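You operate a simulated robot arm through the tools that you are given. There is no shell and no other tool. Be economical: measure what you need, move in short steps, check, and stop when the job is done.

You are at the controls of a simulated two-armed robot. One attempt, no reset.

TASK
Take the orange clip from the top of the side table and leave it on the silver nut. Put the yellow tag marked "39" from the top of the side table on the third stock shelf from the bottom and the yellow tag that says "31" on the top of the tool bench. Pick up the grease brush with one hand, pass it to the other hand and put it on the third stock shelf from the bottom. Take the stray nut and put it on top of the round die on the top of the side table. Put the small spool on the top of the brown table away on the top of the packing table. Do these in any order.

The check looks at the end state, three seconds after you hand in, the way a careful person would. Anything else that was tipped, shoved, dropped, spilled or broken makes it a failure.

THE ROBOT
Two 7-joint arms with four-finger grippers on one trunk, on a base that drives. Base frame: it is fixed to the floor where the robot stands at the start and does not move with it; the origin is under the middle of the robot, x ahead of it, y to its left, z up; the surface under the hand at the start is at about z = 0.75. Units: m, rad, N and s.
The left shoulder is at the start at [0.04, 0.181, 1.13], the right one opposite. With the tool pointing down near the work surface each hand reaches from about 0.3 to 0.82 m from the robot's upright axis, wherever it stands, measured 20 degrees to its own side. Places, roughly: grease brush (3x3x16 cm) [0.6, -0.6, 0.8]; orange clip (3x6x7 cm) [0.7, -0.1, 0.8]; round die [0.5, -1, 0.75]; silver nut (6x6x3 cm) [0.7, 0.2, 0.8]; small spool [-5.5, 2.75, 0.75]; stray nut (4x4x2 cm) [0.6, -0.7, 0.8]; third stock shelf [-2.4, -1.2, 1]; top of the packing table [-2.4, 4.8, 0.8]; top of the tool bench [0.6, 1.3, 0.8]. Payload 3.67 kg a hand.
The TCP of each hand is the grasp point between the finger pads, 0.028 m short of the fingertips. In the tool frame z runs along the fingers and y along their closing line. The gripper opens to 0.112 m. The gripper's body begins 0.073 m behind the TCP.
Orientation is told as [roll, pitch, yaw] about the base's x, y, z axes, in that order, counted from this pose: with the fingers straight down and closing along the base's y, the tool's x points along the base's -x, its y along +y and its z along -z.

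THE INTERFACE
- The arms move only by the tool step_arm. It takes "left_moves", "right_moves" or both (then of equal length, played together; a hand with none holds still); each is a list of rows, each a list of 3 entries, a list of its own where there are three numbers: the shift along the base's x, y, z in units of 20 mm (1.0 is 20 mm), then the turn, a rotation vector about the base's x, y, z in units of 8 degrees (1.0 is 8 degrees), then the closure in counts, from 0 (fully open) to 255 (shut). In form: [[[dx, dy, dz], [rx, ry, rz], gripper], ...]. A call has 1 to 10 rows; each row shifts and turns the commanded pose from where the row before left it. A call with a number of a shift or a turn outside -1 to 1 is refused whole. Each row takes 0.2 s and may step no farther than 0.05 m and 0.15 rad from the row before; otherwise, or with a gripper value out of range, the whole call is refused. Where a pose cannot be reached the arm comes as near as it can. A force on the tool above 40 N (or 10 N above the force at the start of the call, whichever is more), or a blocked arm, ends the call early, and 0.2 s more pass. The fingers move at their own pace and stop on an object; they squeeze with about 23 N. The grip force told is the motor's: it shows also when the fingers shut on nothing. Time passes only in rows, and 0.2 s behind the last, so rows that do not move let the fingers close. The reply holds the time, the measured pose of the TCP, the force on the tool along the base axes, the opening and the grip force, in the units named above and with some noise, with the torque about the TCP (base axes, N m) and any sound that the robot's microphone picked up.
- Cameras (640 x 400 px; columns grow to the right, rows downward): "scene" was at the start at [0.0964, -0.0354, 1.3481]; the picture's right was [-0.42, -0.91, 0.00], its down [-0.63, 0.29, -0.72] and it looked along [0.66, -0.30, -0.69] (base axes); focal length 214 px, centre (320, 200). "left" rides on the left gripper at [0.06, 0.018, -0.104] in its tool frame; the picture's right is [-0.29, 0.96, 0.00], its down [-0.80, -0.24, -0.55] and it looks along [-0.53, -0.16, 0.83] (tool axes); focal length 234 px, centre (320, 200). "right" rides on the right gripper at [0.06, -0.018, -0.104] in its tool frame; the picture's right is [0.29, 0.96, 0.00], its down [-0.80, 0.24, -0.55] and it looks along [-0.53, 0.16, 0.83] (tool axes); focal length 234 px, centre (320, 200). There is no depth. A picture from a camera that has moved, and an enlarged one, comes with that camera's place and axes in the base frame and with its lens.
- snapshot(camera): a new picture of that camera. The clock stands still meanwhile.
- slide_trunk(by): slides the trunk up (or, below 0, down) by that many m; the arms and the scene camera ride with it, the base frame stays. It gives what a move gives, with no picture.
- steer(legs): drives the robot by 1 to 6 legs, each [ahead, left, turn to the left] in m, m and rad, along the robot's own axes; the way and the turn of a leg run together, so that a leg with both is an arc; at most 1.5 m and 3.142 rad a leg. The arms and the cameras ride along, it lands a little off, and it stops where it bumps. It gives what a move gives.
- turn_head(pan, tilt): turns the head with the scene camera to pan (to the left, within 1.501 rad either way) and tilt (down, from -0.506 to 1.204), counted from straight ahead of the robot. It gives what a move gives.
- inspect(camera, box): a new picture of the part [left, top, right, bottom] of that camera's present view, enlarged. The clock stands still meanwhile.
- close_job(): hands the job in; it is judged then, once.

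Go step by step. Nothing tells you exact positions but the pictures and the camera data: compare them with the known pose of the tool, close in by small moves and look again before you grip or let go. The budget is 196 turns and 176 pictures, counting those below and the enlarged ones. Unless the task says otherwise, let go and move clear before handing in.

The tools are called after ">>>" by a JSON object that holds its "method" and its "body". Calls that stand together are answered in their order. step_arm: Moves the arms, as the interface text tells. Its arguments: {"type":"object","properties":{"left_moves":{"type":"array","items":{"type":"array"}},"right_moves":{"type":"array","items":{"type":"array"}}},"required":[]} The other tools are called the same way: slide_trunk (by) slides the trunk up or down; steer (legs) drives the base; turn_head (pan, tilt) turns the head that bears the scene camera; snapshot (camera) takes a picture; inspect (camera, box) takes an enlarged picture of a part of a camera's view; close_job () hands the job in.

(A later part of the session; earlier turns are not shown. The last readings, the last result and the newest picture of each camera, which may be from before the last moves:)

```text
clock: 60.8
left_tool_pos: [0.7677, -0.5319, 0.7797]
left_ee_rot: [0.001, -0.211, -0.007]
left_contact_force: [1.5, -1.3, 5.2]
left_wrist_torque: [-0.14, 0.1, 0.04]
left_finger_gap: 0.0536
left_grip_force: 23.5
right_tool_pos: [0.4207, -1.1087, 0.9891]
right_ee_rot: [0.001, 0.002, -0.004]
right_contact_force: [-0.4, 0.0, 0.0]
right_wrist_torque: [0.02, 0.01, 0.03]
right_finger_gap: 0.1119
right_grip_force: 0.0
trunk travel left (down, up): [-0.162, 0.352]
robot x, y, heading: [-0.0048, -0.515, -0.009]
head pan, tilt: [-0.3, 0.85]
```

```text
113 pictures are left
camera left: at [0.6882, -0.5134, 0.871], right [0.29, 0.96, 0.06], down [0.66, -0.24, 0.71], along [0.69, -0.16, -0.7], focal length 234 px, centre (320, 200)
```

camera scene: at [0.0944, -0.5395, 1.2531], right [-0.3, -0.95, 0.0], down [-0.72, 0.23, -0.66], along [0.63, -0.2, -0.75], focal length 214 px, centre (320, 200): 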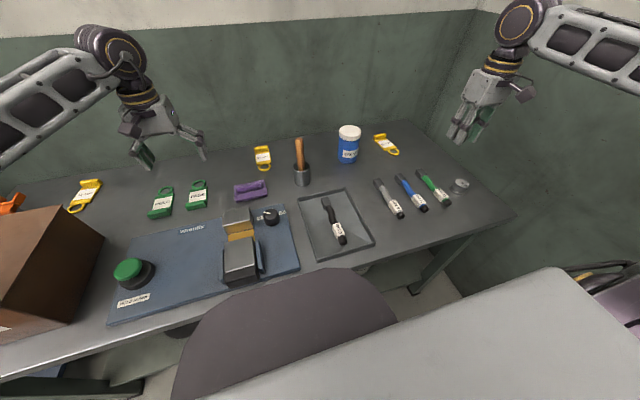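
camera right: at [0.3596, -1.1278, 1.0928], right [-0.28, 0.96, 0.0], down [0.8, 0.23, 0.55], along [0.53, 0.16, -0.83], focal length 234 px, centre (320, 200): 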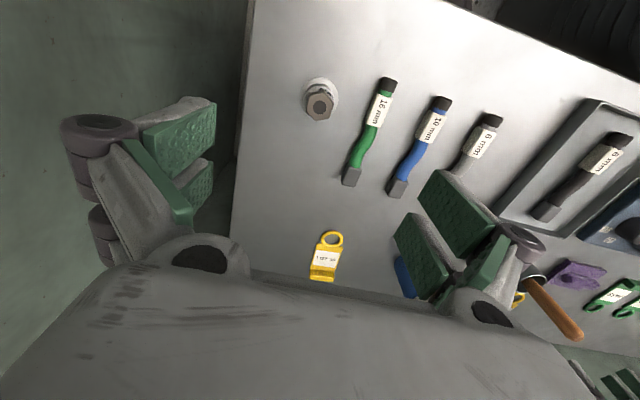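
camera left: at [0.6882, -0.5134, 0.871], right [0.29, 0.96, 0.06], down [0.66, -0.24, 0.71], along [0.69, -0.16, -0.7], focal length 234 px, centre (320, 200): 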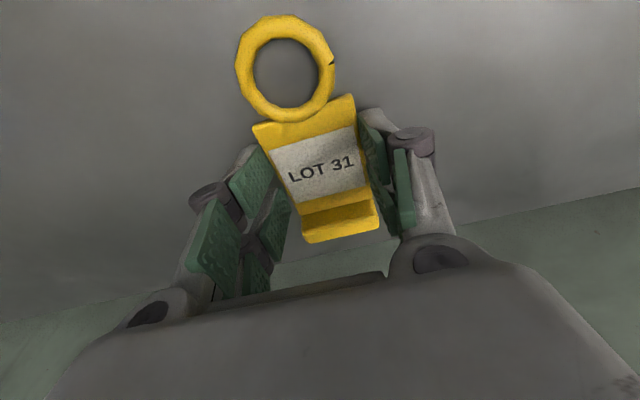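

Gripped. Lift and draw back, checking the hold.

>>> {"method": "step_arm", "body": {"left_moves": [[[0, 0, 1], [0, 0, 0], 255], [[0, 0, 1], [0, 0, 0], 255], [[0, 0, 1], [0, 0.75, 0], 255], [[-0.5, 0, 1], [0, 0.75, 0], 255], [[-1, 0.3, 1], [0, 0, 0], 255], [[-1, 0.3, 1], [0, 0, 0], 255], [[-1, 0.5, 1], [0, 0, 0], 255], [[-1, 0.5, 1], [0, 0, 0], 255], [[-1, 0.5, 1], [0, 0, 0], 255], [[-1, 0.5, 0], [0, 0, 0], 255]]}}

>>> {"method": "snapshot", "body": {"camera": "left"}}

```text
clock: 63.0
left_tool_pos: [0.6189, -0.4815, 0.9605]
left_ee_rot: [0.0, 0.0, -0.006]
left_contact_force: [-0.3, 0.1, 0.0]
left_wrist_torque: [0.01, 0.03, 0.01]
left_finger_gap: 0.054
left_grip_force: 22.8
left hand out of reach, approached as far as the arm can: row 4
right_tool_pos: [0.4191, -1.1077, 0.9897]
right_ee_rot: [-0.001, 0.002, -0.005]
right_contact_force: [-0.3, 0.0, -0.9]
right_wrist_torque: [0.01, -0.01, -0.02]
right_finger_gap: 0.1122
right_grip_force: 0.0
trunk travel left (down, up): [-0.162, 0.352]
robot x, y, heading: [0.0006, -0.5153, -0.007]
head pan, tilt: [-0.3, 0.85]
```

```text
112 pictures are left
camera left: at [0.5604, -0.4622, 1.0665], right [0.29, 0.96, 0.0], down [0.8, -0.24, 0.55], along [0.53, -0.16, -0.83], focal length 234 px, centre (320, 200)
```

left: 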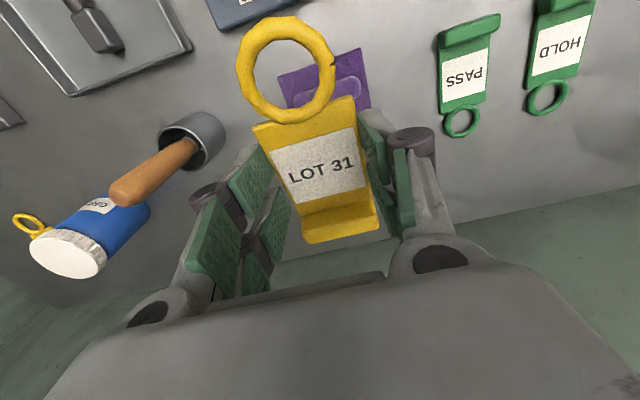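

Held well. Retract the hand, raise the trunk and drive left to the tool bench.

>>> {"method": "step_arm", "body": {"left_moves": [[[-1, 0.5, 0.5], [0, 0, 0], 255], [[-1, 0.5, 0.5], [0, 0, 0], 255], [[-1, 0.5, 0.5], [0, 0, 0], 255], [[-1, 0.5, 0.5], [0, 0, 0], 255], [[-1, 0.5, 0.5], [0, 0, 0], 255], [[-1, 0.5, 0.5], [0, 0, 0], 255], [[-1, 0.5, 0.5], [0, 0, 0], 255], [[-1, 0.5, 0.5], [0, 0, 0], 255], [[-1, 0.5, 0.5], [0, 0, 0], 255], [[-1, 0.5, 0.5], [0, 0, 0], 255]], "right_moves": [[[0, 1, 0], [0, 0, 0], 0], [[0, 1, 0], [0, 0, 0], 0], [[0, 1, 0], [0, 0, 0], 0], [[0, 1, 0], [0, 0, 0], 0], [[0, 1, 0], [0, 0, 0], 0], [[0, 1, 0], [0, 0, 0], 0], [[0, 1, 0], [0, 0, 0], 0], [[0, 1, 0], [0, 0, 0], 0], [[0, 1, 0], [0, 0, 0], 0], [[0, 1, 0], [0, 0, 0], 0]]}}

>>> {"method": "slide_trunk", "body": {"by": 0.12}}

>>> {"method": "steer", "body": {"legs": [[0, 0.9, 0]]}}

>>> {"method": "turn_head", "body": {"pan": 0.7, "tilt": 0.6}}

>>> {"method": "snapshot", "body": {"camera": "scene"}}

```text
clock: 65.2
left_tool_pos: [0.4187, -0.3804, 1.0627]
left_ee_rot: [-0.002, 0.0, -0.006]
left_contact_force: [-0.1, -0.2, 0.4]
left_wrist_torque: [-0.04, -0.03, 0.02]
left_finger_gap: 0.0536
left_grip_force: 23.2
right_tool_pos: [0.4175, -0.9079, 0.9908]
right_ee_rot: [0.0, -0.001, -0.007]
right_contact_force: [-0.3, 0.6, 0.1]
right_wrist_torque: [-0.03, 0.0, -0.01]
right_finger_gap: 0.1119
right_grip_force: 0.1
trunk travel left (down, up): [-0.162, 0.352]
robot x, y, heading: [-0.0034, -0.5162, -0.004]
head pan, tilt: [-0.3, 0.85]
```

```text
clock: 66.7
left_tool_pos: [0.4187, -0.3838, 1.1837]
left_ee_rot: [0.0, -0.001, -0.006]
left_contact_force: [-0.6, -1.0, -0.9]
left_wrist_torque: [-0.02, 0.01, -0.01]
left_finger_gap: 0.0541
left_grip_force: 22.9
right_tool_pos: [0.4184, -0.9096, 1.1077]
right_ee_rot: [0.002, 0.002, -0.005]
right_contact_force: [-0.3, 0.9, 0.2]
right_wrist_torque: [-0.04, 0.0, 0.01]
right_finger_gap: 0.1121
right_grip_force: 0.0
trunk travel left (down, up): [-0.282, 0.232]
robot x, y, heading: [-0.0021, -0.5143, -0.012]
head pan, tilt: [-0.3, 0.85]
```

```text
clock: 71.6
left_tool_pos: [0.4214, 0.5222, 1.1819]
left_ee_rot: [0.0, -0.001, 0.001]
left_contact_force: [0.6, 0.4, 0.0]
left_wrist_torque: [0.01, 0.01, 0.02]
left_finger_gap: 0.0539
left_grip_force: 23.6
right_tool_pos: [0.4241, -0.0068, 1.1084]
right_ee_rot: [0.0, -0.001, 0.0]
right_contact_force: [-0.3, 0.1, -0.2]
right_wrist_torque: [0.0, -0.01, 0.0]
right_finger_gap: 0.112
right_grip_force: 0.1
trunk travel left (down, up): [-0.282, 0.232]
robot x, y, heading: [0.0023, 0.3858, 0.001]
head pan, tilt: [-0.3, 0.85]
```

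```text
clock: 72.8
left_tool_pos: [0.4203, 0.5218, 1.1825]
left_ee_rot: [0.001, 0.0, 0.002]
left_contact_force: [1.2, 0.5, 0.5]
left_wrist_torque: [-0.04, -0.02, 0.0]
left_finger_gap: 0.0541
left_grip_force: 22.9
right_tool_pos: [0.4247, -0.0072, 1.1089]
right_ee_rot: [0.003, 0.0, 0.0]
right_contact_force: [-0.3, -0.4, 0.2]
right_wrist_torque: [-0.02, 0.04, -0.03]
right_finger_gap: 0.1119
right_grip_force: 0.2
trunk travel left (down, up): [-0.282, 0.232]
robot x, y, heading: [0.0028, 0.3852, -0.004]
head pan, tilt: [0.7, 0.6]
```

```text
111 pictures are left
camera scene: at [0.0897, 0.4421, 1.3935], right [0.64, -0.76, 0.0], down [-0.43, -0.36, -0.82], along [0.63, 0.53, -0.57], focal length 214 px, centre (320, 200)
```

scene: 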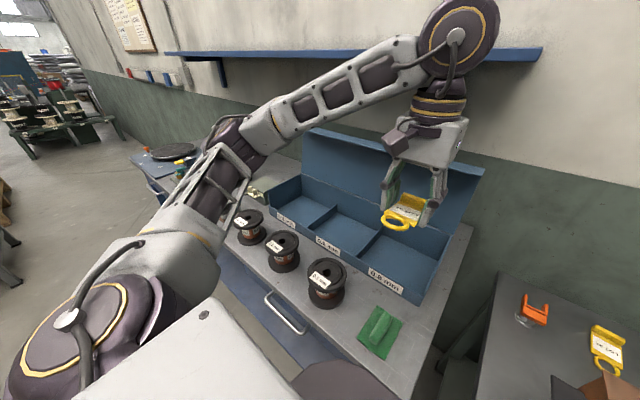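

The near end is crowded by bin and spools. Drive further left to look for free space on the bench.

>>> {"method": "steer", "body": {"legs": [[0, 0.7, 0]]}}

>>> {"method": "turn_head", "body": {"pan": 0.35, "tilt": 0.75}}

>>> {"method": "snapshot", "body": {"camera": "scene"}}

>>> {"method": "snapshot", "body": {"camera": "left"}}

```text
clock: 76.8
left_tool_pos: [0.4259, 1.2254, 1.1817]
left_ee_rot: [-0.001, 0.002, -0.011]
left_contact_force: [-0.4, -0.2, -0.4]
left_wrist_torque: [-0.01, -0.02, 0.01]
left_finger_gap: 0.0538
left_grip_force: 23.0
right_tool_pos: [0.4229, 0.6992, 1.108]
right_ee_rot: [0.0, 0.0, -0.011]
right_contact_force: [-0.1, -0.5, 0.1]
right_wrist_torque: [-0.01, -0.01, -0.01]
right_finger_gap: 0.1121
right_grip_force: 0.0
trunk travel left (down, up): [-0.282, 0.232]
robot x, y, heading: [0.0019, 1.0982, -0.016]
head pan, tilt: [0.7, 0.6]
```

```text
clock: 77.7
left_tool_pos: [0.4265, 1.2268, 1.182]
left_ee_rot: [0.0, 0.0, -0.011]
left_contact_force: [-0.5, 0.7, -0.1]
left_wrist_torque: [0.0, 0.0, 0.0]
left_finger_gap: 0.0539
left_grip_force: 23.1
right_tool_pos: [0.4225, 0.701, 1.1087]
right_ee_rot: [0.001, -0.001, -0.013]
right_contact_force: [0.0, -0.1, -0.4]
right_wrist_torque: [0.0, 0.0, 0.05]
right_finger_gap: 0.1122
right_grip_force: 0.0
trunk travel left (down, up): [-0.282, 0.232]
robot x, y, heading: [0.0037, 1.0993, -0.008]
head pan, tilt: [0.351, 0.75]
```

```text
110 pictures are left
camera scene: at [0.1038, 1.1227, 1.3807], right [0.33, -0.94, 0.0], down [-0.64, -0.23, -0.73], along [0.69, 0.24, -0.68], focal length 214 px, centre (320, 200)
```

scene: 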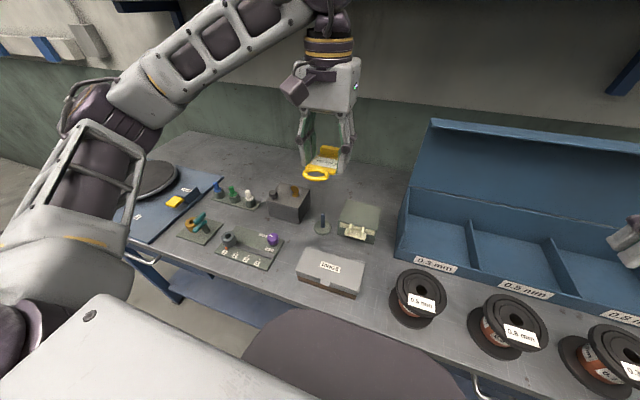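

```text
109 pictures are left
camera left: at [0.3669, 1.2452, 1.2876], right [0.3, 0.95, 0.0], down [0.79, -0.25, 0.55], along [0.53, -0.17, -0.83], focal length 234 px, centre (320, 200)
```

left: 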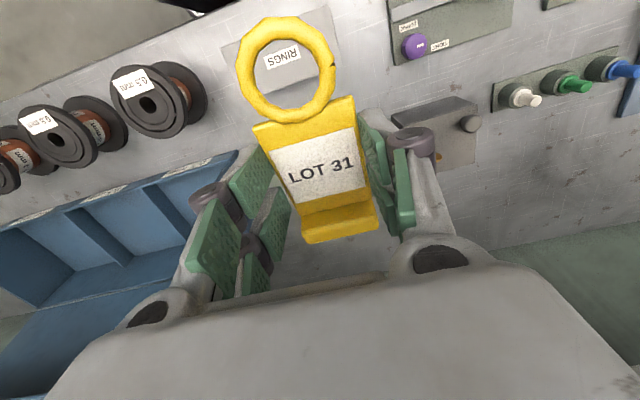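

A free band lies at the back of the bench around (0.78,1.27). I extend the left hand there high and look.

>>> {"method": "step_arm", "body": {"left_moves": [[[1, 0.2, -0.3], [0, 0, 0], 255], [[1, 0.2, -0.3], [0, 0, 0], 255], [[1, 0.2, -0.3], [0, 0, 0], 255], [[1, 0.2, -0.3], [0, 0, 0], 255], [[1, 0.2, -0.3], [0, 0, 0], 255], [[1, 0.2, -0.3], [0, 0, 0], 255], [[1, 0.2, -0.3], [0, 0, 0], 255], [[1, 0.2, -0.3], [0, 0, 0], 255], [[1, 0.2, -0.3], [0, 0, 0], 255], [[1, 0.2, -0.3], [0, 0, 0], 255]]}}

>>> {"method": "snapshot", "body": {"camera": "left"}}

>>> {"method": "snapshot", "body": {"camera": "scene"}}

```text
clock: 79.8
left_tool_pos: [0.6257, 1.2671, 1.1223]
left_ee_rot: [0.001, 0.0, -0.011]
left_contact_force: [-0.1, -0.4, 0.3]
left_wrist_torque: [-0.01, 0.03, -0.01]
left_finger_gap: 0.0539
left_grip_force: 23.0
right_tool_pos: [0.4226, 0.6985, 1.1079]
right_ee_rot: [0.0, 0.0, -0.012]
right_contact_force: [-0.9, -0.1, 0.3]
right_wrist_torque: [0.01, 0.01, 0.02]
right_finger_gap: 0.112
right_grip_force: 0.0
trunk travel left (down, up): [-0.282, 0.232]
robot x, y, heading: [0.0058, 1.0964, -0.012]
head pan, tilt: [0.351, 0.75]
```

```text
108 pictures are left
camera left: at [0.5674, 1.2855, 1.2276], right [0.3, 0.95, 0.0], down [0.79, -0.25, 0.55], along [0.53, -0.17, -0.83], focal length 234 px, centre (320, 200)
```

left: 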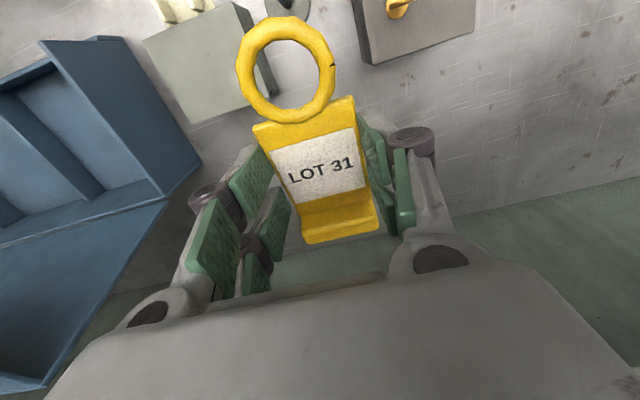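

```text
107 pictures are left
camera scene: at [0.1045, 1.1226, 1.3806], right [0.33, -0.94, 0.0], down [-0.64, -0.23, -0.73], along [0.69, 0.24, -0.68], focal length 214 px, centre (320, 200)
```

scene: 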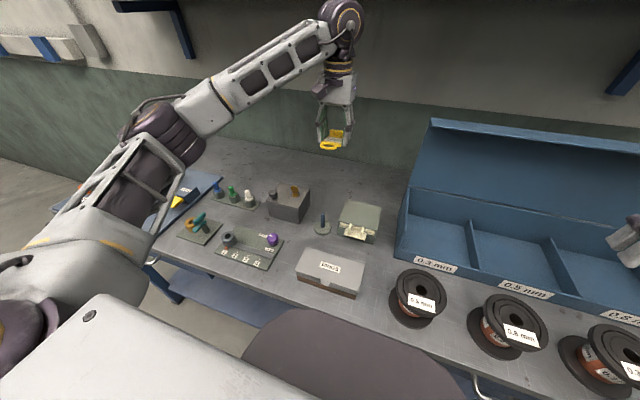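

Free space behind x≈0.65. Move to (0.75,1.28) and lower.

>>> {"method": "step_arm", "body": {"left_moves": [[[1, 0.1, 0], [0, 0, 0], 255], [[1, 0.1, 0], [0, 0, 0], 255], [[1, 0.1, -0.5], [0, 0, 0], 255], [[1, 0.1, -0.5], [0, 0, 0], 255], [[1, 0.1, -0.5], [0, 0, 0], 255], [[1, 0.1, -0.5], [0, 0, 0], 255]]}}

>>> {"method": "slide_trunk", "body": {"by": -0.16}}

>>> {"method": "snapshot", "body": {"camera": "left"}}

>>> {"method": "snapshot", "body": {"camera": "scene"}}

```text
clock: 81.2
left_tool_pos: [0.747, 1.2797, 1.0782]
left_ee_rot: [0.002, -0.002, -0.012]
left_contact_force: [0.8, 0.8, -1.2]
left_wrist_torque: [-0.01, 0.02, -0.01]
left_finger_gap: 0.0541
left_grip_force: 22.8
right_tool_pos: [0.4232, 0.6991, 1.1075]
right_ee_rot: [0.0, 0.0, -0.011]
right_contact_force: [-0.1, 0.1, 0.3]
right_wrist_torque: [0.01, 0.03, -0.02]
right_finger_gap: 0.1117
right_grip_force: 0.2
trunk travel left (down, up): [-0.282, 0.232]
robot x, y, heading: [0.0028, 1.0969, -0.013]
head pan, tilt: [0.351, 0.75]
```

```text
clock: 83.1
left_tool_pos: [0.7462, 1.2802, 0.9194]
left_ee_rot: [0.0, -0.001, -0.012]
left_contact_force: [-0.3, 0.4, -1.5]
left_wrist_torque: [0.04, -0.04, 0.02]
left_finger_gap: 0.0538
left_grip_force: 23.4
right_tool_pos: [0.4219, 0.6987, 0.9477]
right_ee_rot: [0.0, 0.0, -0.015]
right_contact_force: [-0.8, -0.1, -0.3]
right_wrist_torque: [0.01, -0.02, 0.01]
right_finger_gap: 0.1121
right_grip_force: 0.1
trunk travel left (down, up): [-0.122, 0.392]
robot x, y, heading: [0.0022, 1.0937, -0.007]
head pan, tilt: [0.351, 0.75]
```

```text
106 pictures are left
camera left: at [0.6869, 1.2988, 1.0253], right [0.3, 0.95, 0.0], down [0.79, -0.25, 0.55], along [0.53, -0.17, -0.83], focal length 234 px, centre (320, 200)
```

left: 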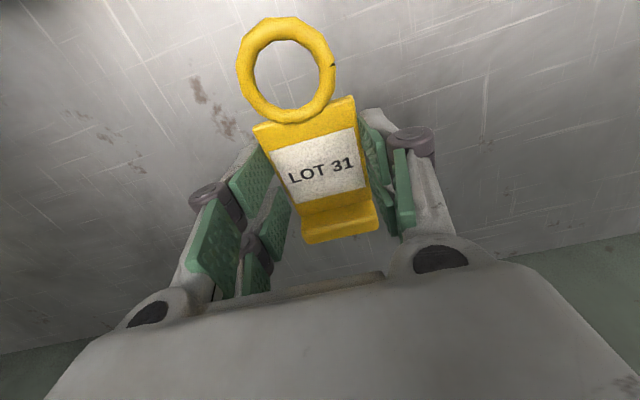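

```text
105 pictures are left
camera scene: at [0.1037, 1.1228, 1.2206], right [0.33, -0.94, 0.0], down [-0.64, -0.23, -0.73], along [0.69, 0.24, -0.68], focal length 214 px, centre (320, 200)
```

scene: 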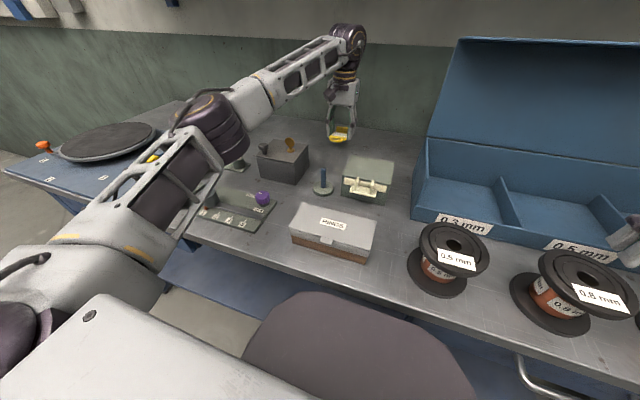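

Lower with the arm only, raising the right hand a bit for clearance from the bin.

>>> {"method": "step_arm", "body": {"left_moves": [[[0, 0, -1], [0, 0, 0], 255], [[0, 0, -1], [0, 0, 0], 255], [[0, 0, -1], [0, 0, 0], 255], [[0, 0, -1], [0, 0, 0], 255]], "right_moves": [[[-0.5, 0, 1], [0, 0, 0], 0], [[-0.5, 0, 1], [0, 0, 0], 0], [[-0.5, 0, 1], [0, 0, 0], 0], [[-0.5, 0, 1], [0, 0, 0], 0]]}}

>>> {"method": "snapshot", "body": {"camera": "left"}}

>>> {"method": "inspect", "body": {"camera": "scene", "box": [260, 70, 420, 190]}}

```text
clock: 83.9
left_tool_pos: [0.7456, 1.2803, 0.8757]
left_ee_rot: [-0.005, -0.012, -0.013]
left_contact_force: [-7.3, 1.1, 12.6]
left_wrist_torque: [0.45, 0.51, 0.25]
left_finger_gap: 0.0545
left_grip_force: 23.1
right_tool_pos: [0.3932, 0.6993, 1.0043]
right_ee_rot: [0.002, 0.001, -0.011]
right_contact_force: [-0.3, 0.3, -0.4]
right_wrist_torque: [0.01, 0.05, 0.03]
right_finger_gap: 0.1121
right_grip_force: 0.0
trunk travel left (down, up): [-0.122, 0.392]
robot x, y, heading: [0.0055, 1.0952, -0.01]
head pan, tilt: [0.351, 0.75]
stopped in row 3 (left hand): the force on the tool passed its limit at 52 N (the readings are from after the stop); the commanded pose is now the measured one
```

```text
104 pictures are left
camera left: at [0.6853, 1.2991, 0.9806], right [0.3, 0.95, 0.0], down [0.79, -0.25, 0.56], along [0.54, -0.17, -0.83], focal length 234 px, centre (320, 200)
```

left: 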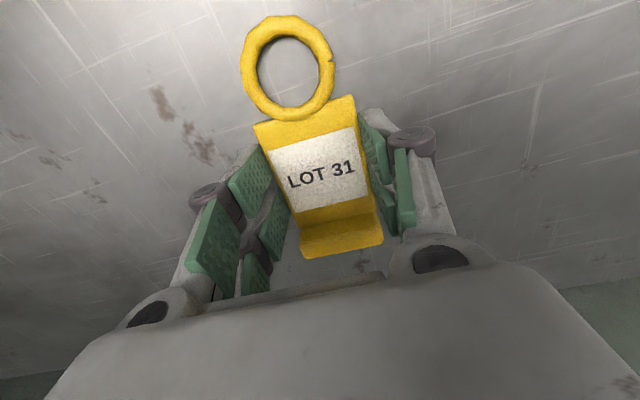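

```text
3.33 times, centred on (340, 130) of scene
camera zoom: at [0.1026, 1.1228, 1.2206], right [0.33, -0.94, 0.0], down [-0.64, -0.23, -0.73], along [0.69, 0.24, -0.68], focal length 715 px, centre (253, 433)
```

zoom: 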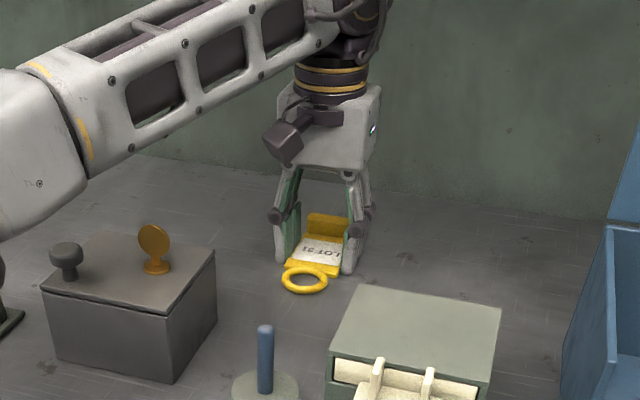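

Bench top is around z 0.845; the tag's foot touched because the tag sits tilted. I lift slightly, restore the 12° tilt so the tag is flat, then lower gently.

>>> {"method": "step_arm", "body": {"left_moves": [[[0, 0, 0.4], [0, 0, 0], 255], [[0, 0, 0], [0, -0.75, 0], 255], [[0, 0, 0], [0, -0.75, 0], 255], [[0, 0, -0.2], [0, 0, 0], 255]]}}

>>> {"method": "inspect", "body": {"camera": "scene", "box": [300, 100, 380, 160]}}

```text
clock: 84.9
left_tool_pos: [0.7467, 1.2796, 0.8813]
left_ee_rot: [-0.003, -0.227, -0.01]
left_contact_force: [1.5, 1.9, 19.8]
left_wrist_torque: [0.38, 0.63, 0.05]
left_finger_gap: 0.0544
left_grip_force: 23.3
right_tool_pos: [0.3925, 0.6993, 1.004]
right_ee_rot: [0.001, -0.002, -0.012]
right_contact_force: [0.4, 0.0, 1.1]
right_wrist_torque: [-0.01, 0.0, -0.04]
right_finger_gap: 0.1118
right_grip_force: 0.1
trunk travel left (down, up): [-0.122, 0.392]
robot x, y, heading: [0.0048, 1.098, -0.007]
head pan, tilt: [0.351, 0.75]
```

```text
6.67 times, centred on (340, 130) of scene
camera zoom: at [0.102, 1.1225, 1.2208], right [0.33, -0.94, 0.0], down [-0.64, -0.23, -0.73], along [0.69, 0.24, -0.68], focal length 1430 px, centre (187, 667)
```

zoom: 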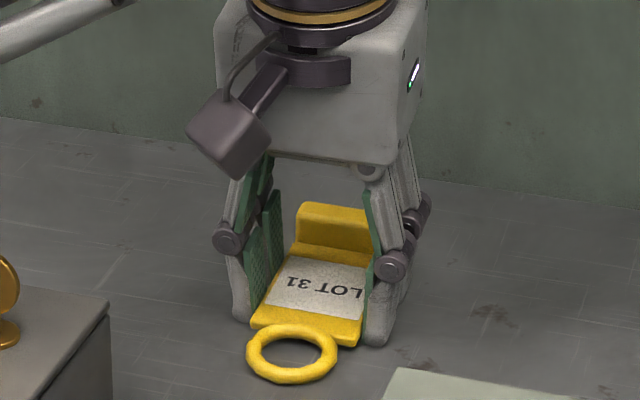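

Nearly flat and touching at the ring end; ease the tilt a bit and release.

>>> {"method": "step_arm", "body": {"left_moves": [[[0, 0, 0], [0, 0.5, 0], 255], [[0, 0, 0], [0, 0, 0], 130], [[0, 0, 0], [0, 0, 0], 100], [[0, 0, 0], [0, 0, 0], 70]]}}

>>> {"method": "inspect", "body": {"camera": "scene", "box": [300, 100, 380, 160]}}

```text
clock: 85.9
left_tool_pos: [0.7447, 1.2797, 0.8758]
left_ee_rot: [-0.002, -0.146, -0.013]
left_contact_force: [-0.3, 0.4, -0.2]
left_wrist_torque: [0.0, -0.01, -0.01]
left_finger_gap: 0.0812
left_grip_force: 0.1
right_tool_pos: [0.3947, 0.6992, 1.0026]
right_ee_rot: [0.0, -0.002, -0.013]
right_contact_force: [-0.2, 0.1, 1.1]
right_wrist_torque: [-0.01, -0.02, 0.03]
right_finger_gap: 0.1121
right_grip_force: 0.1
trunk travel left (down, up): [-0.122, 0.392]
robot x, y, heading: [0.004, 1.0971, -0.011]
head pan, tilt: [0.351, 0.75]
```

```text
6.67 times, centred on (340, 130) of scene
camera zoom: at [0.1037, 1.1229, 1.2204], right [0.33, -0.94, 0.0], down [-0.64, -0.23, -0.73], along [0.69, 0.24, -0.68], focal length 1430 px, centre (187, 667)
```

zoom: 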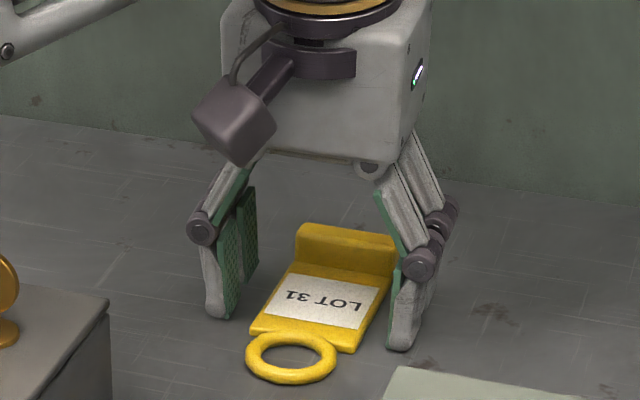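

Tag 31 lies flat on the bench. Retreat upward.

>>> {"method": "step_arm", "body": {"left_moves": [[[0, 0, 1], [0, 0, 0], 40], [[0, 0, 1], [0, 0, 0], 0], [[0, 0, 1], [0, 0.5, 0], 0], [[0, 0, 1], [0, 0.5, 0], 0], [[0, 0, 1], [0, 0, 0], 0], [[0, 0, 1], [0, 0, 0], 0], [[-0.5, 0, 1], [0, 0, 0], 0], [[-1, 0, 1], [0, 0, 0], 0], [[-1, 0, 1], [0, 0, 0], 0], [[-1, 0, 1], [0, 0, 0], 0]]}}

>>> {"method": "slide_trunk", "body": {"by": 0.12}}

>>> {"method": "step_arm", "body": {"left_moves": [[[-1, -0.5, 0], [0, 0, 0], 0], [[-1, -0.5, 0], [0, 0, 0], 0], [[-1, -0.5, 0], [0, 0, 0], 0], [[-1, -0.5, 0], [0, 0, 0], 0], [[-1, -0.5, 0], [0, 0, 0], 0], [[-1, -0.5, 0], [0, 0, 0], 0], [[-1, -0.5, 0], [0, 0, 0], 0], [[-1, -0.5, 0], [0, 0, 0], 0], [[-1, -0.5, 0], [0, 0, 0], 0], [[-1, -0.5, 0], [0, 0, 0], 0]]}}

>>> {"method": "snapshot", "body": {"camera": "scene"}}

```text
clock: 88.1
left_tool_pos: [0.676, 1.2786, 1.0783]
left_ee_rot: [-0.003, -0.01, -0.014]
left_contact_force: [-1.0, 0.1, -0.5]
left_wrist_torque: [-0.01, -0.03, -0.02]
left_finger_gap: 0.1122
left_grip_force: 0.1
right_tool_pos: [0.3953, 0.7005, 1.0046]
right_ee_rot: [0.0, 0.0, -0.012]
right_contact_force: [-0.2, -0.4, 0.1]
right_wrist_torque: [0.02, -0.01, -0.02]
right_finger_gap: 0.1118
right_grip_force: 0.1
trunk travel left (down, up): [-0.122, 0.392]
robot x, y, heading: [0.0061, 1.0969, -0.012]
head pan, tilt: [0.351, 0.75]
```

```text
clock: 89.6
left_tool_pos: [0.6803, 1.287, 1.1199]
left_ee_rot: [0.009, 0.108, -0.009]
left_contact_force: [-0.8, 0.2, -0.6]
left_wrist_torque: [-0.02, -0.03, -0.04]
left_finger_gap: 0.112
left_grip_force: 0.0
right_tool_pos: [0.3949, 0.7055, 1.1262]
right_ee_rot: [-0.005, 0.001, -0.012]
right_contact_force: [-0.3, 1.0, 0.2]
right_wrist_torque: [-0.02, -0.02, -0.01]
right_finger_gap: 0.1121
right_grip_force: 0.1
trunk travel left (down, up): [-0.242, 0.272]
robot x, y, heading: [0.0047, 1.0917, -0.011]
head pan, tilt: [0.351, 0.75]
```

```text
clock: 90.7
left_tool_pos: [0.5841, 1.2358, 1.1633]
left_ee_rot: [0.021, 0.049, -0.008]
left_contact_force: [-2.9, -1.1, 3.5]
left_wrist_torque: [0.16, -0.28, 0.04]
left_finger_gap: 0.1121
left_grip_force: 0.1
right_tool_pos: [0.382, 0.6941, 1.1305]
right_ee_rot: [0.003, -0.013, -0.009]
right_contact_force: [-2.5, -1.1, 0.7]
right_wrist_torque: [0.06, -0.25, 0.01]
right_finger_gap: 0.1121
right_grip_force: 0.1
trunk travel left (down, up): [-0.242, 0.272]
robot x, y, heading: [0.004, 1.0995, -0.01]
head pan, tilt: [0.351, 0.75]
stopped in row 5 (left hand): the force on the tool passed its limit at 59 N (the readings are from after the stop); the commanded pose is now the measured one
```

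```text
100 pictures are left
camera scene: at [0.0872, 1.1174, 1.3441], right [0.34, -0.94, 0.0], down [-0.63, -0.23, -0.74], along [0.7, 0.25, -0.67], focal length 214 px, centre (320, 200)
```

scene: 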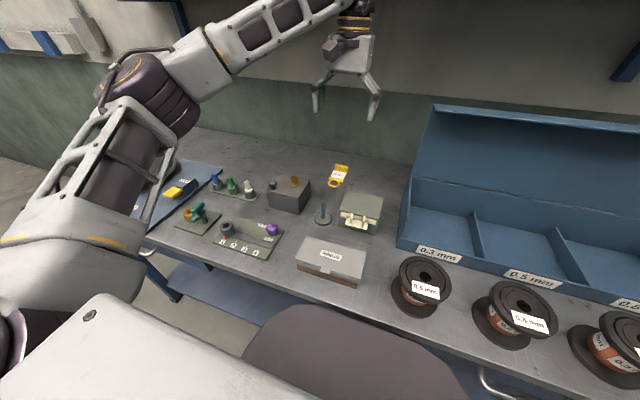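

The arm touched the wall shelf overhead while rising. I lower a little, retract, and then check the shelf.

>>> {"method": "step_arm", "body": {"left_moves": [[[-0.3, 0, -0.6], [0, 0, 0], 0], [[-0.3, 0, -0.6], [0, 0, 0], 0]]}}

>>> {"method": "turn_head", "body": {"pan": 0.3, "tilt": 0.0}}

>>> {"method": "snapshot", "body": {"camera": "scene"}}

```text
clock: 91.2
left_tool_pos: [0.5845, 1.2383, 1.1317]
left_ee_rot: [0.018, 0.062, -0.007]
left_contact_force: [0.4, 0.8, -0.1]
left_wrist_torque: [-0.01, -0.01, 0.05]
left_finger_gap: 0.1119
left_grip_force: 0.1
right_tool_pos: [0.3951, 0.6987, 1.1246]
right_ee_rot: [0.004, -0.002, -0.008]
right_contact_force: [-0.7, -1.2, -0.1]
right_wrist_torque: [0.04, -0.05, -0.01]
right_finger_gap: 0.112
right_grip_force: 0.1
trunk travel left (down, up): [-0.242, 0.272]
robot x, y, heading: [0.0041, 1.1006, -0.01]
head pan, tilt: [0.351, 0.75]
```

```text
clock: 92.3
left_tool_pos: [0.5865, 1.2405, 1.1292]
left_ee_rot: [0.015, 0.064, -0.006]
left_contact_force: [0.0, 0.8, -0.2]
left_wrist_torque: [0.01, 0.04, -0.01]
left_finger_gap: 0.1119
left_grip_force: 0.1
right_tool_pos: [0.3959, 0.6992, 1.1237]
right_ee_rot: [0.0, 0.0, -0.008]
right_contact_force: [0.5, -0.5, 0.3]
right_wrist_torque: [0.01, 0.01, 0.04]
right_finger_gap: 0.112
right_grip_force: 0.1
trunk travel left (down, up): [-0.242, 0.272]
robot x, y, heading: [0.0067, 1.0936, -0.01]
head pan, tilt: [0.3, 0.0]
```

```text
99 pictures are left
camera scene: at [0.1132, 1.1204, 1.4091], right [0.29, -0.96, 0.0], down [0.0, 0.0, -1.0], along [0.96, 0.29, 0.0], focal length 214 px, centre (320, 200)
```

scene: 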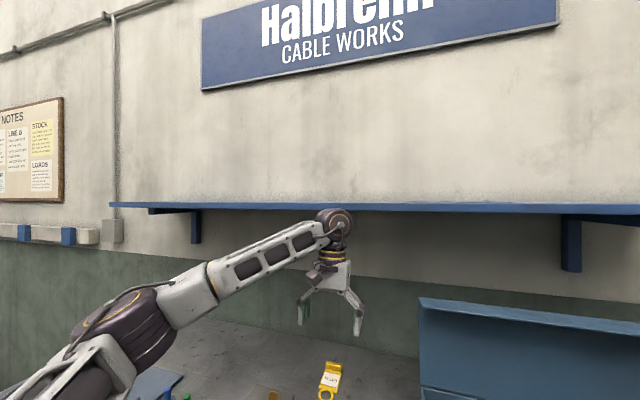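

The shelf is empty and fixed; no harm done. Lower the hand below it, then pull back.

>>> {"method": "step_arm", "body": {"left_moves": [[[0, 0, -1], [0, -0.2, 0], 0], [[0, 0, -1], [0, -0.2, 0], 0], [[0, 0, -1], [0, 0, 0], 0], [[-1, 0, 0], [0, 0, 0], 0], [[-1, 0, 0], [0, 0, 0], 0], [[-1, 0, 0], [0, 0, 0], 0], [[-1, 0, 0], [0, 0, 0], 0], [[-1, -0.3, 0], [0, 0, 0], 0], [[-1, -0.3, 0], [0, 0, 0], 0], [[-1, -0.3, 0], [0, 0, 0], 0]]}}

>>> {"method": "snapshot", "body": {"camera": "scene"}}

```text
clock: 94.5
left_tool_pos: [0.4472, 1.221, 1.0692]
left_ee_rot: [0.016, 0.01, -0.007]
left_contact_force: [0.2, -0.1, 0.3]
left_wrist_torque: [0.01, -0.03, -0.03]
left_finger_gap: 0.1119
left_grip_force: 0.0
right_tool_pos: [0.3977, 0.6979, 1.1256]
right_ee_rot: [0.001, -0.001, -0.009]
right_contact_force: [-0.5, -0.8, 0.1]
right_wrist_torque: [0.01, -0.01, 0.0]
right_finger_gap: 0.1124
right_grip_force: 0.0
trunk travel left (down, up): [-0.242, 0.272]
robot x, y, heading: [0.005, 1.096, -0.008]
head pan, tilt: [0.3, 0.0]
```

```text
98 pictures are left
camera scene: at [0.1126, 1.1203, 1.4093], right [0.29, -0.96, 0.0], down [0.0, 0.0, -1.0], along [0.96, 0.29, 0.0], focal length 214 px, centre (320, 200)
```

scene: 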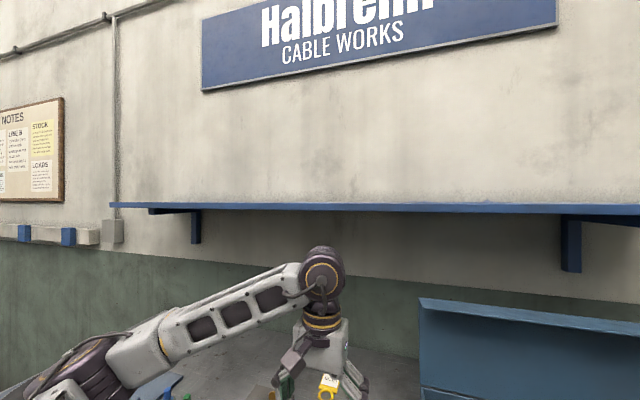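

Clear. Drive back right to the side table.

>>> {"method": "steer", "body": {"legs": [[0, -1.0, 0], [0, -0.66, 0]]}}

>>> {"method": "turn_head", "body": {"pan": -0.3, "tilt": 0.8}}

>>> {"method": "snapshot", "body": {"camera": "scene"}}

```text
clock: 103.3
left_tool_pos: [0.4595, -0.4471, 1.0685]
left_ee_rot: [0.015, 0.009, 0.018]
left_contact_force: [-0.4, 0.6, -0.4]
left_wrist_torque: [-0.02, 0.03, -0.03]
left_finger_gap: 0.112
left_grip_force: 0.0
right_tool_pos: [0.4211, -0.9718, 1.1252]
right_ee_rot: [0.0, -0.001, 0.015]
right_contact_force: [-1.1, -0.8, 0.1]
right_wrist_torque: [0.04, -0.04, 0.0]
right_finger_gap: 0.112
right_grip_force: 0.1
trunk travel left (down, up): [-0.242, 0.272]
robot x, y, heading: [0.0189, -0.5849, 0.015]
head pan, tilt: [0.3, 0.0]
```

```text
clock: 104.5
left_tool_pos: [0.459, -0.4486, 1.0692]
left_ee_rot: [0.015, 0.009, 0.02]
left_contact_force: [-0.4, -0.4, 0.8]
left_wrist_torque: [0.0, -0.02, -0.01]
left_finger_gap: 0.1118
left_grip_force: 0.1
right_tool_pos: [0.4218, -0.9708, 1.1256]
right_ee_rot: [0.001, -0.001, 0.015]
right_contact_force: [0.5, 0.0, 0.2]
right_wrist_torque: [0.01, 0.0, 0.02]
right_finger_gap: 0.1121
right_grip_force: 0.1
trunk travel left (down, up): [-0.242, 0.272]
robot x, y, heading: [0.02, -0.5844, 0.014]
head pan, tilt: [-0.3, 0.799]
```

```text
97 pictures are left
camera scene: at [0.1186, -0.6084, 1.3372], right [-0.28, -0.96, 0.0], down [-0.69, 0.2, -0.7], along [0.67, -0.19, -0.72], focal length 214 px, centre (320, 200)
```

scene: 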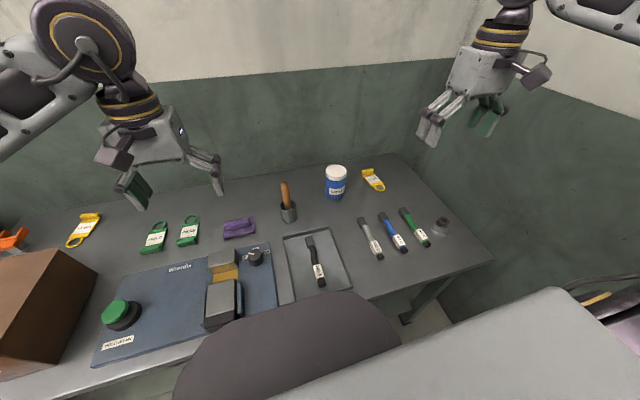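

Back at the table; nut on die still fine. Now bring the right hand above the brush, moving the left hand aside.

>>> {"method": "step_arm", "body": {"right_moves": [[[0.3, 1, 0], [0, 0, -0.1], 0], [[0.3, 1, 0], [0, 0, 0], 0], [[0.3, 1, 0], [0, 0, 0], 0], [[0.3, 1, 0], [0, 0, 0], 0], [[0.3, 1, 0], [0, 0, 0], 0], [[0.3, 1, 0], [0, 0, 0], 0], [[0.3, 1, 0], [0, 0, 0], 0], [[0.3, 1, 0], [0, 0, 0], 0], [[0.3, 1, 0], [0, 0, 0], 0], [[0.3, 1, 0], [0, 0, 0], 0]], "left_moves": [[[0, 1, 0], [0, 0, 0], 0], [[0, 1, 0], [0, 0, 0], 0], [[0, 1, 0], [0, 0, 0], 0], [[0, 1, 0], [0, 0, 0], 0], [[0, 1, 0], [0, 0, 0], 0], [[0, 1, 0], [0, 0, 0], 0], [[0, 0, 0], [0, 0, 0], 0], [[0, 0, 0], [0, 0, 0], 0], [[0, 0, 0], [0, 0, 0], 0], [[0, 0, 0], [0, 0, 0], 0]]}}

>>> {"method": "step_arm", "body": {"right_moves": [[[0.6, 1, 0], [0, 0, 0], 0], [[0.6, 1, 0], [0, 0, 0], 0], [[0.6, 1, 0], [0, 0, 0], 0], [[0.6, 1, 0], [0, 0, 0], 0], [[0.6, 1, -0.5], [0, 0, 0], 0], [[0.6, 1, -0.5], [0, 0, 0], 0]]}}

>>> {"method": "snapshot", "body": {"camera": "right"}}

>>> {"method": "snapshot", "body": {"camera": "scene"}}

```text
clock: 106.7
left_tool_pos: [0.4595, -0.3268, 1.0699]
left_ee_rot: [0.018, 0.011, 0.019]
left_contact_force: [0.1, -0.3, -0.4]
left_wrist_torque: [-0.01, 0.02, -0.01]
left_finger_gap: 0.1119
left_grip_force: 0.0
right_tool_pos: [0.4799, -0.77, 1.1249]
right_ee_rot: [0.001, 0.0, 0.002]
right_contact_force: [0.2, -0.4, 0.3]
right_wrist_torque: [0.0, 0.02, -0.01]
right_finger_gap: 0.1122
right_grip_force: 0.0
trunk travel left (down, up): [-0.242, 0.272]
robot x, y, heading: [0.022, -0.5867, 0.02]
head pan, tilt: [-0.3, 0.799]
```

```text
clock: 108.1
left_tool_pos: [0.4603, -0.3274, 1.0702]
left_ee_rot: [0.016, 0.01, 0.021]
left_contact_force: [0.1, -0.4, -0.3]
left_wrist_torque: [0.04, 0.04, -0.01]
left_finger_gap: 0.1121
left_grip_force: 0.1
right_tool_pos: [0.548, -0.6632, 1.1092]
right_ee_rot: [-0.001, 0.0, 0.001]
right_contact_force: [0.0, 0.0, 1.5]
right_wrist_torque: [-0.02, 0.01, 0.0]
right_finger_gap: 0.112
right_grip_force: 0.1
right hand out of reach, approached as far as the arm can: row 6
trunk travel left (down, up): [-0.242, 0.272]
robot x, y, heading: [0.0176, -0.5878, 0.02]
head pan, tilt: [-0.3, 0.799]
```

```text
96 pictures are left
camera right: at [0.4874, -0.6816, 1.2122], right [-0.29, 0.96, 0.0], down [0.8, 0.24, 0.55], along [0.53, 0.16, -0.83], focal length 234 px, centre (320, 200)
```

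right: 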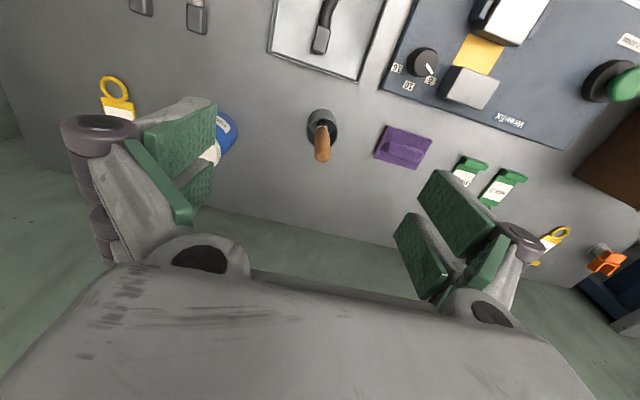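

```text
95 pictures are left
camera scene: at [0.1198, -0.6086, 1.3368], right [-0.28, -0.96, 0.0], down [-0.69, 0.2, -0.7], along [0.67, -0.19, -0.72], focal length 214 px, centre (320, 200)
```

scene: 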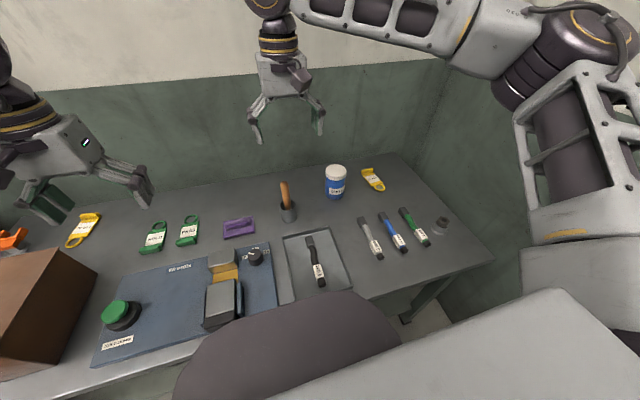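

Some joint limit at this height. Slide the trunk down 0.1 and re-approach.

>>> {"method": "slide_trunk", "body": {"by": -0.1}}

>>> {"method": "step_arm", "body": {"right_moves": [[[0.6, 0.3, 0], [0, 0, 0], 0], [[0.6, 0.3, 0], [0, 0, 0], 0], [[0.6, 0.2, 0], [0, 0, 0], 0], [[0.4, 0, 0], [0, 0, 0], 50]]}}

>>> {"method": "snapshot", "body": {"camera": "right"}}

```text
clock: 109.4
left_tool_pos: [0.4592, -0.3278, 0.9698]
left_ee_rot: [0.013, 0.009, 0.021]
left_contact_force: [0.3, 0.5, 0.5]
left_wrist_torque: [0.02, 0.03, 0.0]
left_finger_gap: 0.1122
left_grip_force: 0.0
right_tool_pos: [0.5467, -0.6614, 1.009]
right_ee_rot: [-0.001, 0.0, 0.003]
right_contact_force: [-0.8, -0.2, 0.1]
right_wrist_torque: [-0.02, 0.0, 0.01]
right_finger_gap: 0.1118
right_grip_force: 0.1
trunk travel left (down, up): [-0.142, 0.372]
robot x, y, heading: [0.0182, -0.588, 0.017]
head pan, tilt: [-0.3, 0.799]
```

```text
clock: 110.4
left_tool_pos: [0.459, -0.3293, 0.9701]
left_ee_rot: [0.015, 0.009, 0.019]
left_contact_force: [0.1, 0.0, -0.6]
left_wrist_torque: [0.0, 0.04, 0.01]
left_finger_gap: 0.112
left_grip_force: 0.1
right_tool_pos: [0.5496, -0.6634, 1.0083]
right_ee_rot: [0.003, -0.001, 0.003]
right_contact_force: [-0.4, 0.1, 0.3]
right_wrist_torque: [0.01, -0.01, 0.02]
right_finger_gap: 0.09
right_grip_force: 0.0
right hand out of reach, approached as far as the arm can: row 1, 2, 3, 4
trunk travel left (down, up): [-0.142, 0.372]
robot x, y, heading: [0.0198, -0.585, 0.014]
head pan, tilt: [-0.3, 0.799]
```

```text
94 pictures are left
camera right: at [0.4898, -0.6823, 1.111], right [-0.29, 0.96, 0.0], down [0.8, 0.24, 0.56], along [0.53, 0.16, -0.83], focal length 234 px, centre (320, 200)
```

right: 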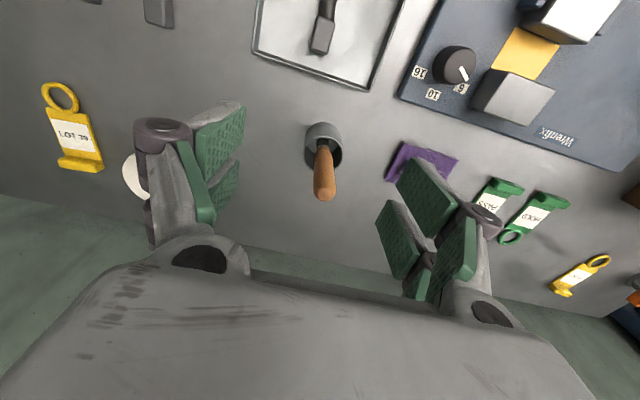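

The arm seems caught at a joint limit this far inward. I drive left 0.15 so the brush lies on the right arm's own side.

>>> {"method": "steer", "body": {"legs": [[0, 0.16, 0]]}}

>>> {"method": "step_arm", "body": {"right_moves": [[[0, -1, 0], [0, 0, 0], 50], [[0, -1, 0], [0, 0, 0], 50], [[0, -1, 0], [0, 0, 0], 50], [[0, -1, 0], [0, 0, 0], 50], [[0.2, -1, 0], [0, 0, 0], 50], [[0.2, -1, 0], [0, 0, 0], 50], [[0.2, -0.5, 0], [0, 0, 0], 50]]}}

>>> {"method": "snapshot", "body": {"camera": "right"}}

```text
clock: 111.8
left_tool_pos: [0.4573, -0.1701, 0.9694]
left_ee_rot: [0.014, 0.008, 0.015]
left_contact_force: [0.5, 0.2, -1.7]
left_wrist_torque: [-0.03, 0.04, -0.02]
left_finger_gap: 0.1119
left_grip_force: 0.1
right_tool_pos: [0.5475, -0.5054, 1.0079]
right_ee_rot: [0.001, -0.002, -0.002]
right_contact_force: [-0.5, 1.4, 0.5]
right_wrist_torque: [-0.03, 0.0, -0.02]
right_finger_gap: 0.0901
right_grip_force: 0.1
trunk travel left (down, up): [-0.142, 0.372]
robot x, y, heading: [0.017, -0.4287, 0.017]
head pan, tilt: [-0.3, 0.799]
```

```text
clock: 113.4
left_tool_pos: [0.4571, -0.1716, 0.9699]
left_ee_rot: [0.015, 0.01, 0.016]
left_contact_force: [0.3, -0.8, 0.5]
left_wrist_torque: [-0.02, -0.02, 0.0]
left_finger_gap: 0.112
left_grip_force: 0.1
right_tool_pos: [0.5584, -0.637, 1.0084]
right_ee_rot: [0.003, -0.002, -0.001]
right_contact_force: [-1.0, 1.5, -0.8]
right_wrist_torque: [0.01, 0.02, -0.05]
right_finger_gap: 0.0899
right_grip_force: 0.1
trunk travel left (down, up): [-0.142, 0.372]
robot x, y, heading: [0.0164, -0.4247, 0.015]
head pan, tilt: [-0.3, 0.799]
```

```text
93 pictures are left
camera right: at [0.4981, -0.6569, 1.111], right [-0.29, 0.96, 0.0], down [0.8, 0.24, 0.56], along [0.53, 0.16, -0.83], focal length 234 px, centre (320, 200)
```

right: 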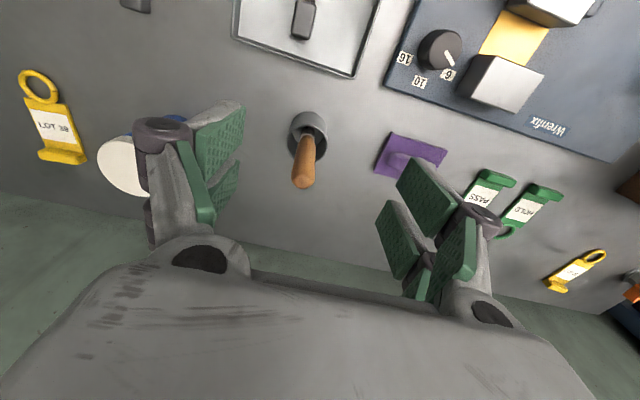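

Handle top at about (0.603,-0.641). Move over and descend around it.

>>> {"method": "step_arm", "body": {"right_moves": [[[0.75, -0.1, 0], [0, 0, 0], 50], [[0.75, -0.1, 0], [0, 0, 0], 50], [[0.7, -0.05, 0], [0, 0, 0], 50], [[0, 0, -1], [0, 0, 0], 50], [[0, 0, -1], [0, 0, 0], 50]]}}

>>> {"method": "snapshot", "body": {"camera": "right"}}

>>> {"method": "inspect", "body": {"camera": "scene", "box": [260, 90, 400, 200]}}

```text
clock: 114.6
left_tool_pos: [0.4578, -0.1704, 0.9709]
left_ee_rot: [0.018, 0.008, 0.018]
left_contact_force: [-0.3, 0.1, -0.2]
left_wrist_torque: [-0.03, 0.03, 0.01]
left_finger_gap: 0.1121
left_grip_force: 0.0
right_tool_pos: [0.6039, -0.6412, 0.9666]
right_ee_rot: [0.001, -0.001, -0.002]
right_contact_force: [0.6, 0.6, 0.9]
right_wrist_torque: [0.03, 0.0, -0.02]
right_finger_gap: 0.09
right_grip_force: 0.0
trunk travel left (down, up): [-0.142, 0.372]
robot x, y, heading: [0.0154, -0.4278, 0.011]
head pan, tilt: [-0.3, 0.799]
```

```text
92 pictures are left
camera right: at [0.5428, -0.6605, 1.0696], right [-0.29, 0.96, 0.0], down [0.8, 0.24, 0.56], along [0.53, 0.16, -0.83], focal length 234 px, centre (320, 200)
```

right: 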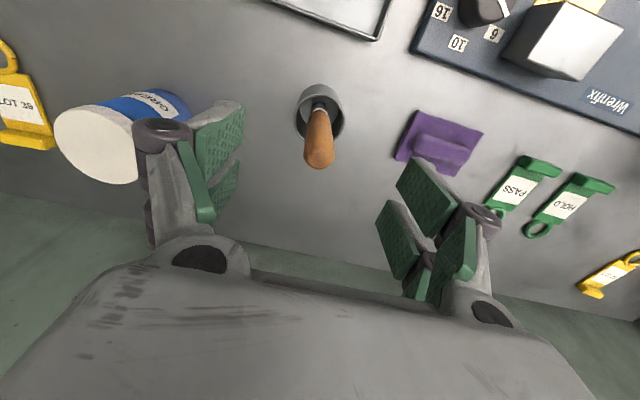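

```text
3.64 times, centred on (330, 145) of scene
camera zoom: at [0.1164, -0.4507, 1.2368], right [-0.28, -0.96, 0.0], down [-0.69, 0.2, -0.7], along [0.67, -0.2, -0.72], focal length 780 px, centre (284, 400)
```

zoom: 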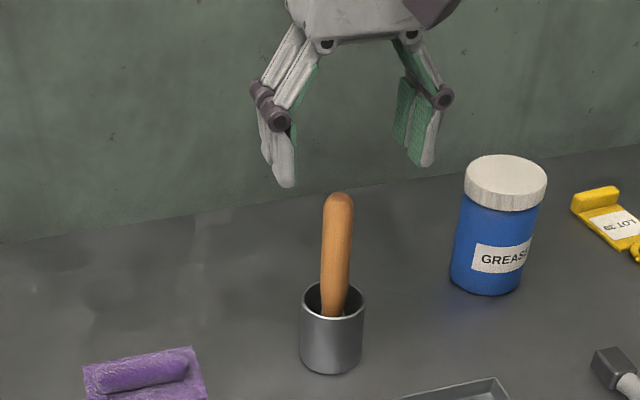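

Good. Descend and grip the handle.

>>> {"method": "step_arm", "body": {"right_moves": [[[0, 0, -1], [0, 0, 0], 50], [[0, 0, -1], [0, 0, 0], 50], [[0, 0, -1], [0, 0, 0], 50], [[0, 0, -0.6], [0, 0, 0], 50], [[0, 0, 0], [0, 0, 0], 150], [[0, 0, 0], [0, 0, 0], 255], [[0, 0, 0], [0, 0, 0], 255], [[0, 0, 0], [0, 0, 0], 255]]}}

>>> {"method": "snapshot", "body": {"camera": "right"}}

>>> {"method": "inspect", "body": {"camera": "scene", "box": [260, 90, 400, 200]}}

```text
clock: 116.4
left_tool_pos: [0.4567, -0.1706, 0.9701]
left_ee_rot: [0.016, 0.009, 0.016]
left_contact_force: [-0.9, 0.0, -0.4]
left_wrist_torque: [-0.04, -0.02, 0.05]
left_finger_gap: 0.112
left_grip_force: 0.0
right_tool_pos: [0.603, -0.6398, 0.8953]
right_ee_rot: [0.004, -0.001, -0.001]
right_contact_force: [0.0, -1.0, 0.8]
right_wrist_torque: [-0.01, 0.0, 0.0]
right_finger_gap: 0.0227
right_grip_force: 22.8
trunk travel left (down, up): [-0.142, 0.372]
robot x, y, heading: [0.0173, -0.4289, 0.016]
head pan, tilt: [-0.3, 0.799]
```

```text
90 pictures are left
camera right: at [0.543, -0.6597, 0.9985], right [-0.29, 0.96, 0.0], down [0.8, 0.24, 0.56], along [0.53, 0.16, -0.83], focal length 234 px, centre (320, 200)
```

right: 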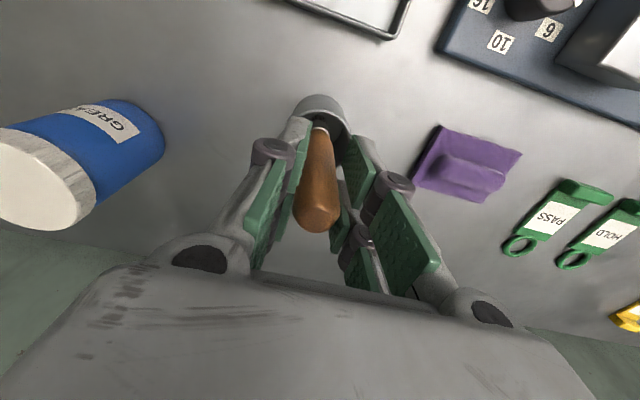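

```text
3.64 times, centred on (330, 145) of scene
camera zoom: at [0.1161, -0.4508, 1.2368], right [-0.28, -0.96, 0.0], down [-0.69, 0.2, -0.7], along [0.67, -0.2, -0.72], focal length 780 px, centre (284, 400)
```

zoom: 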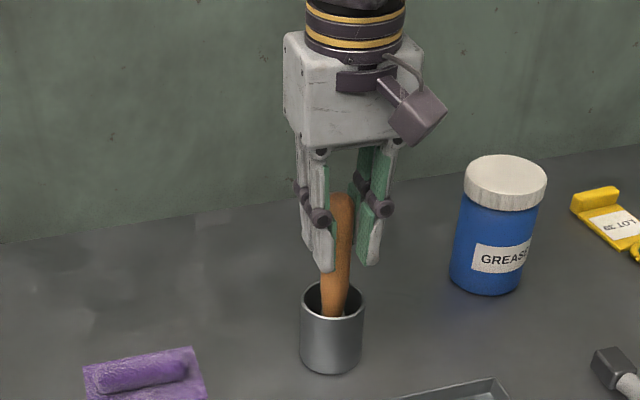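

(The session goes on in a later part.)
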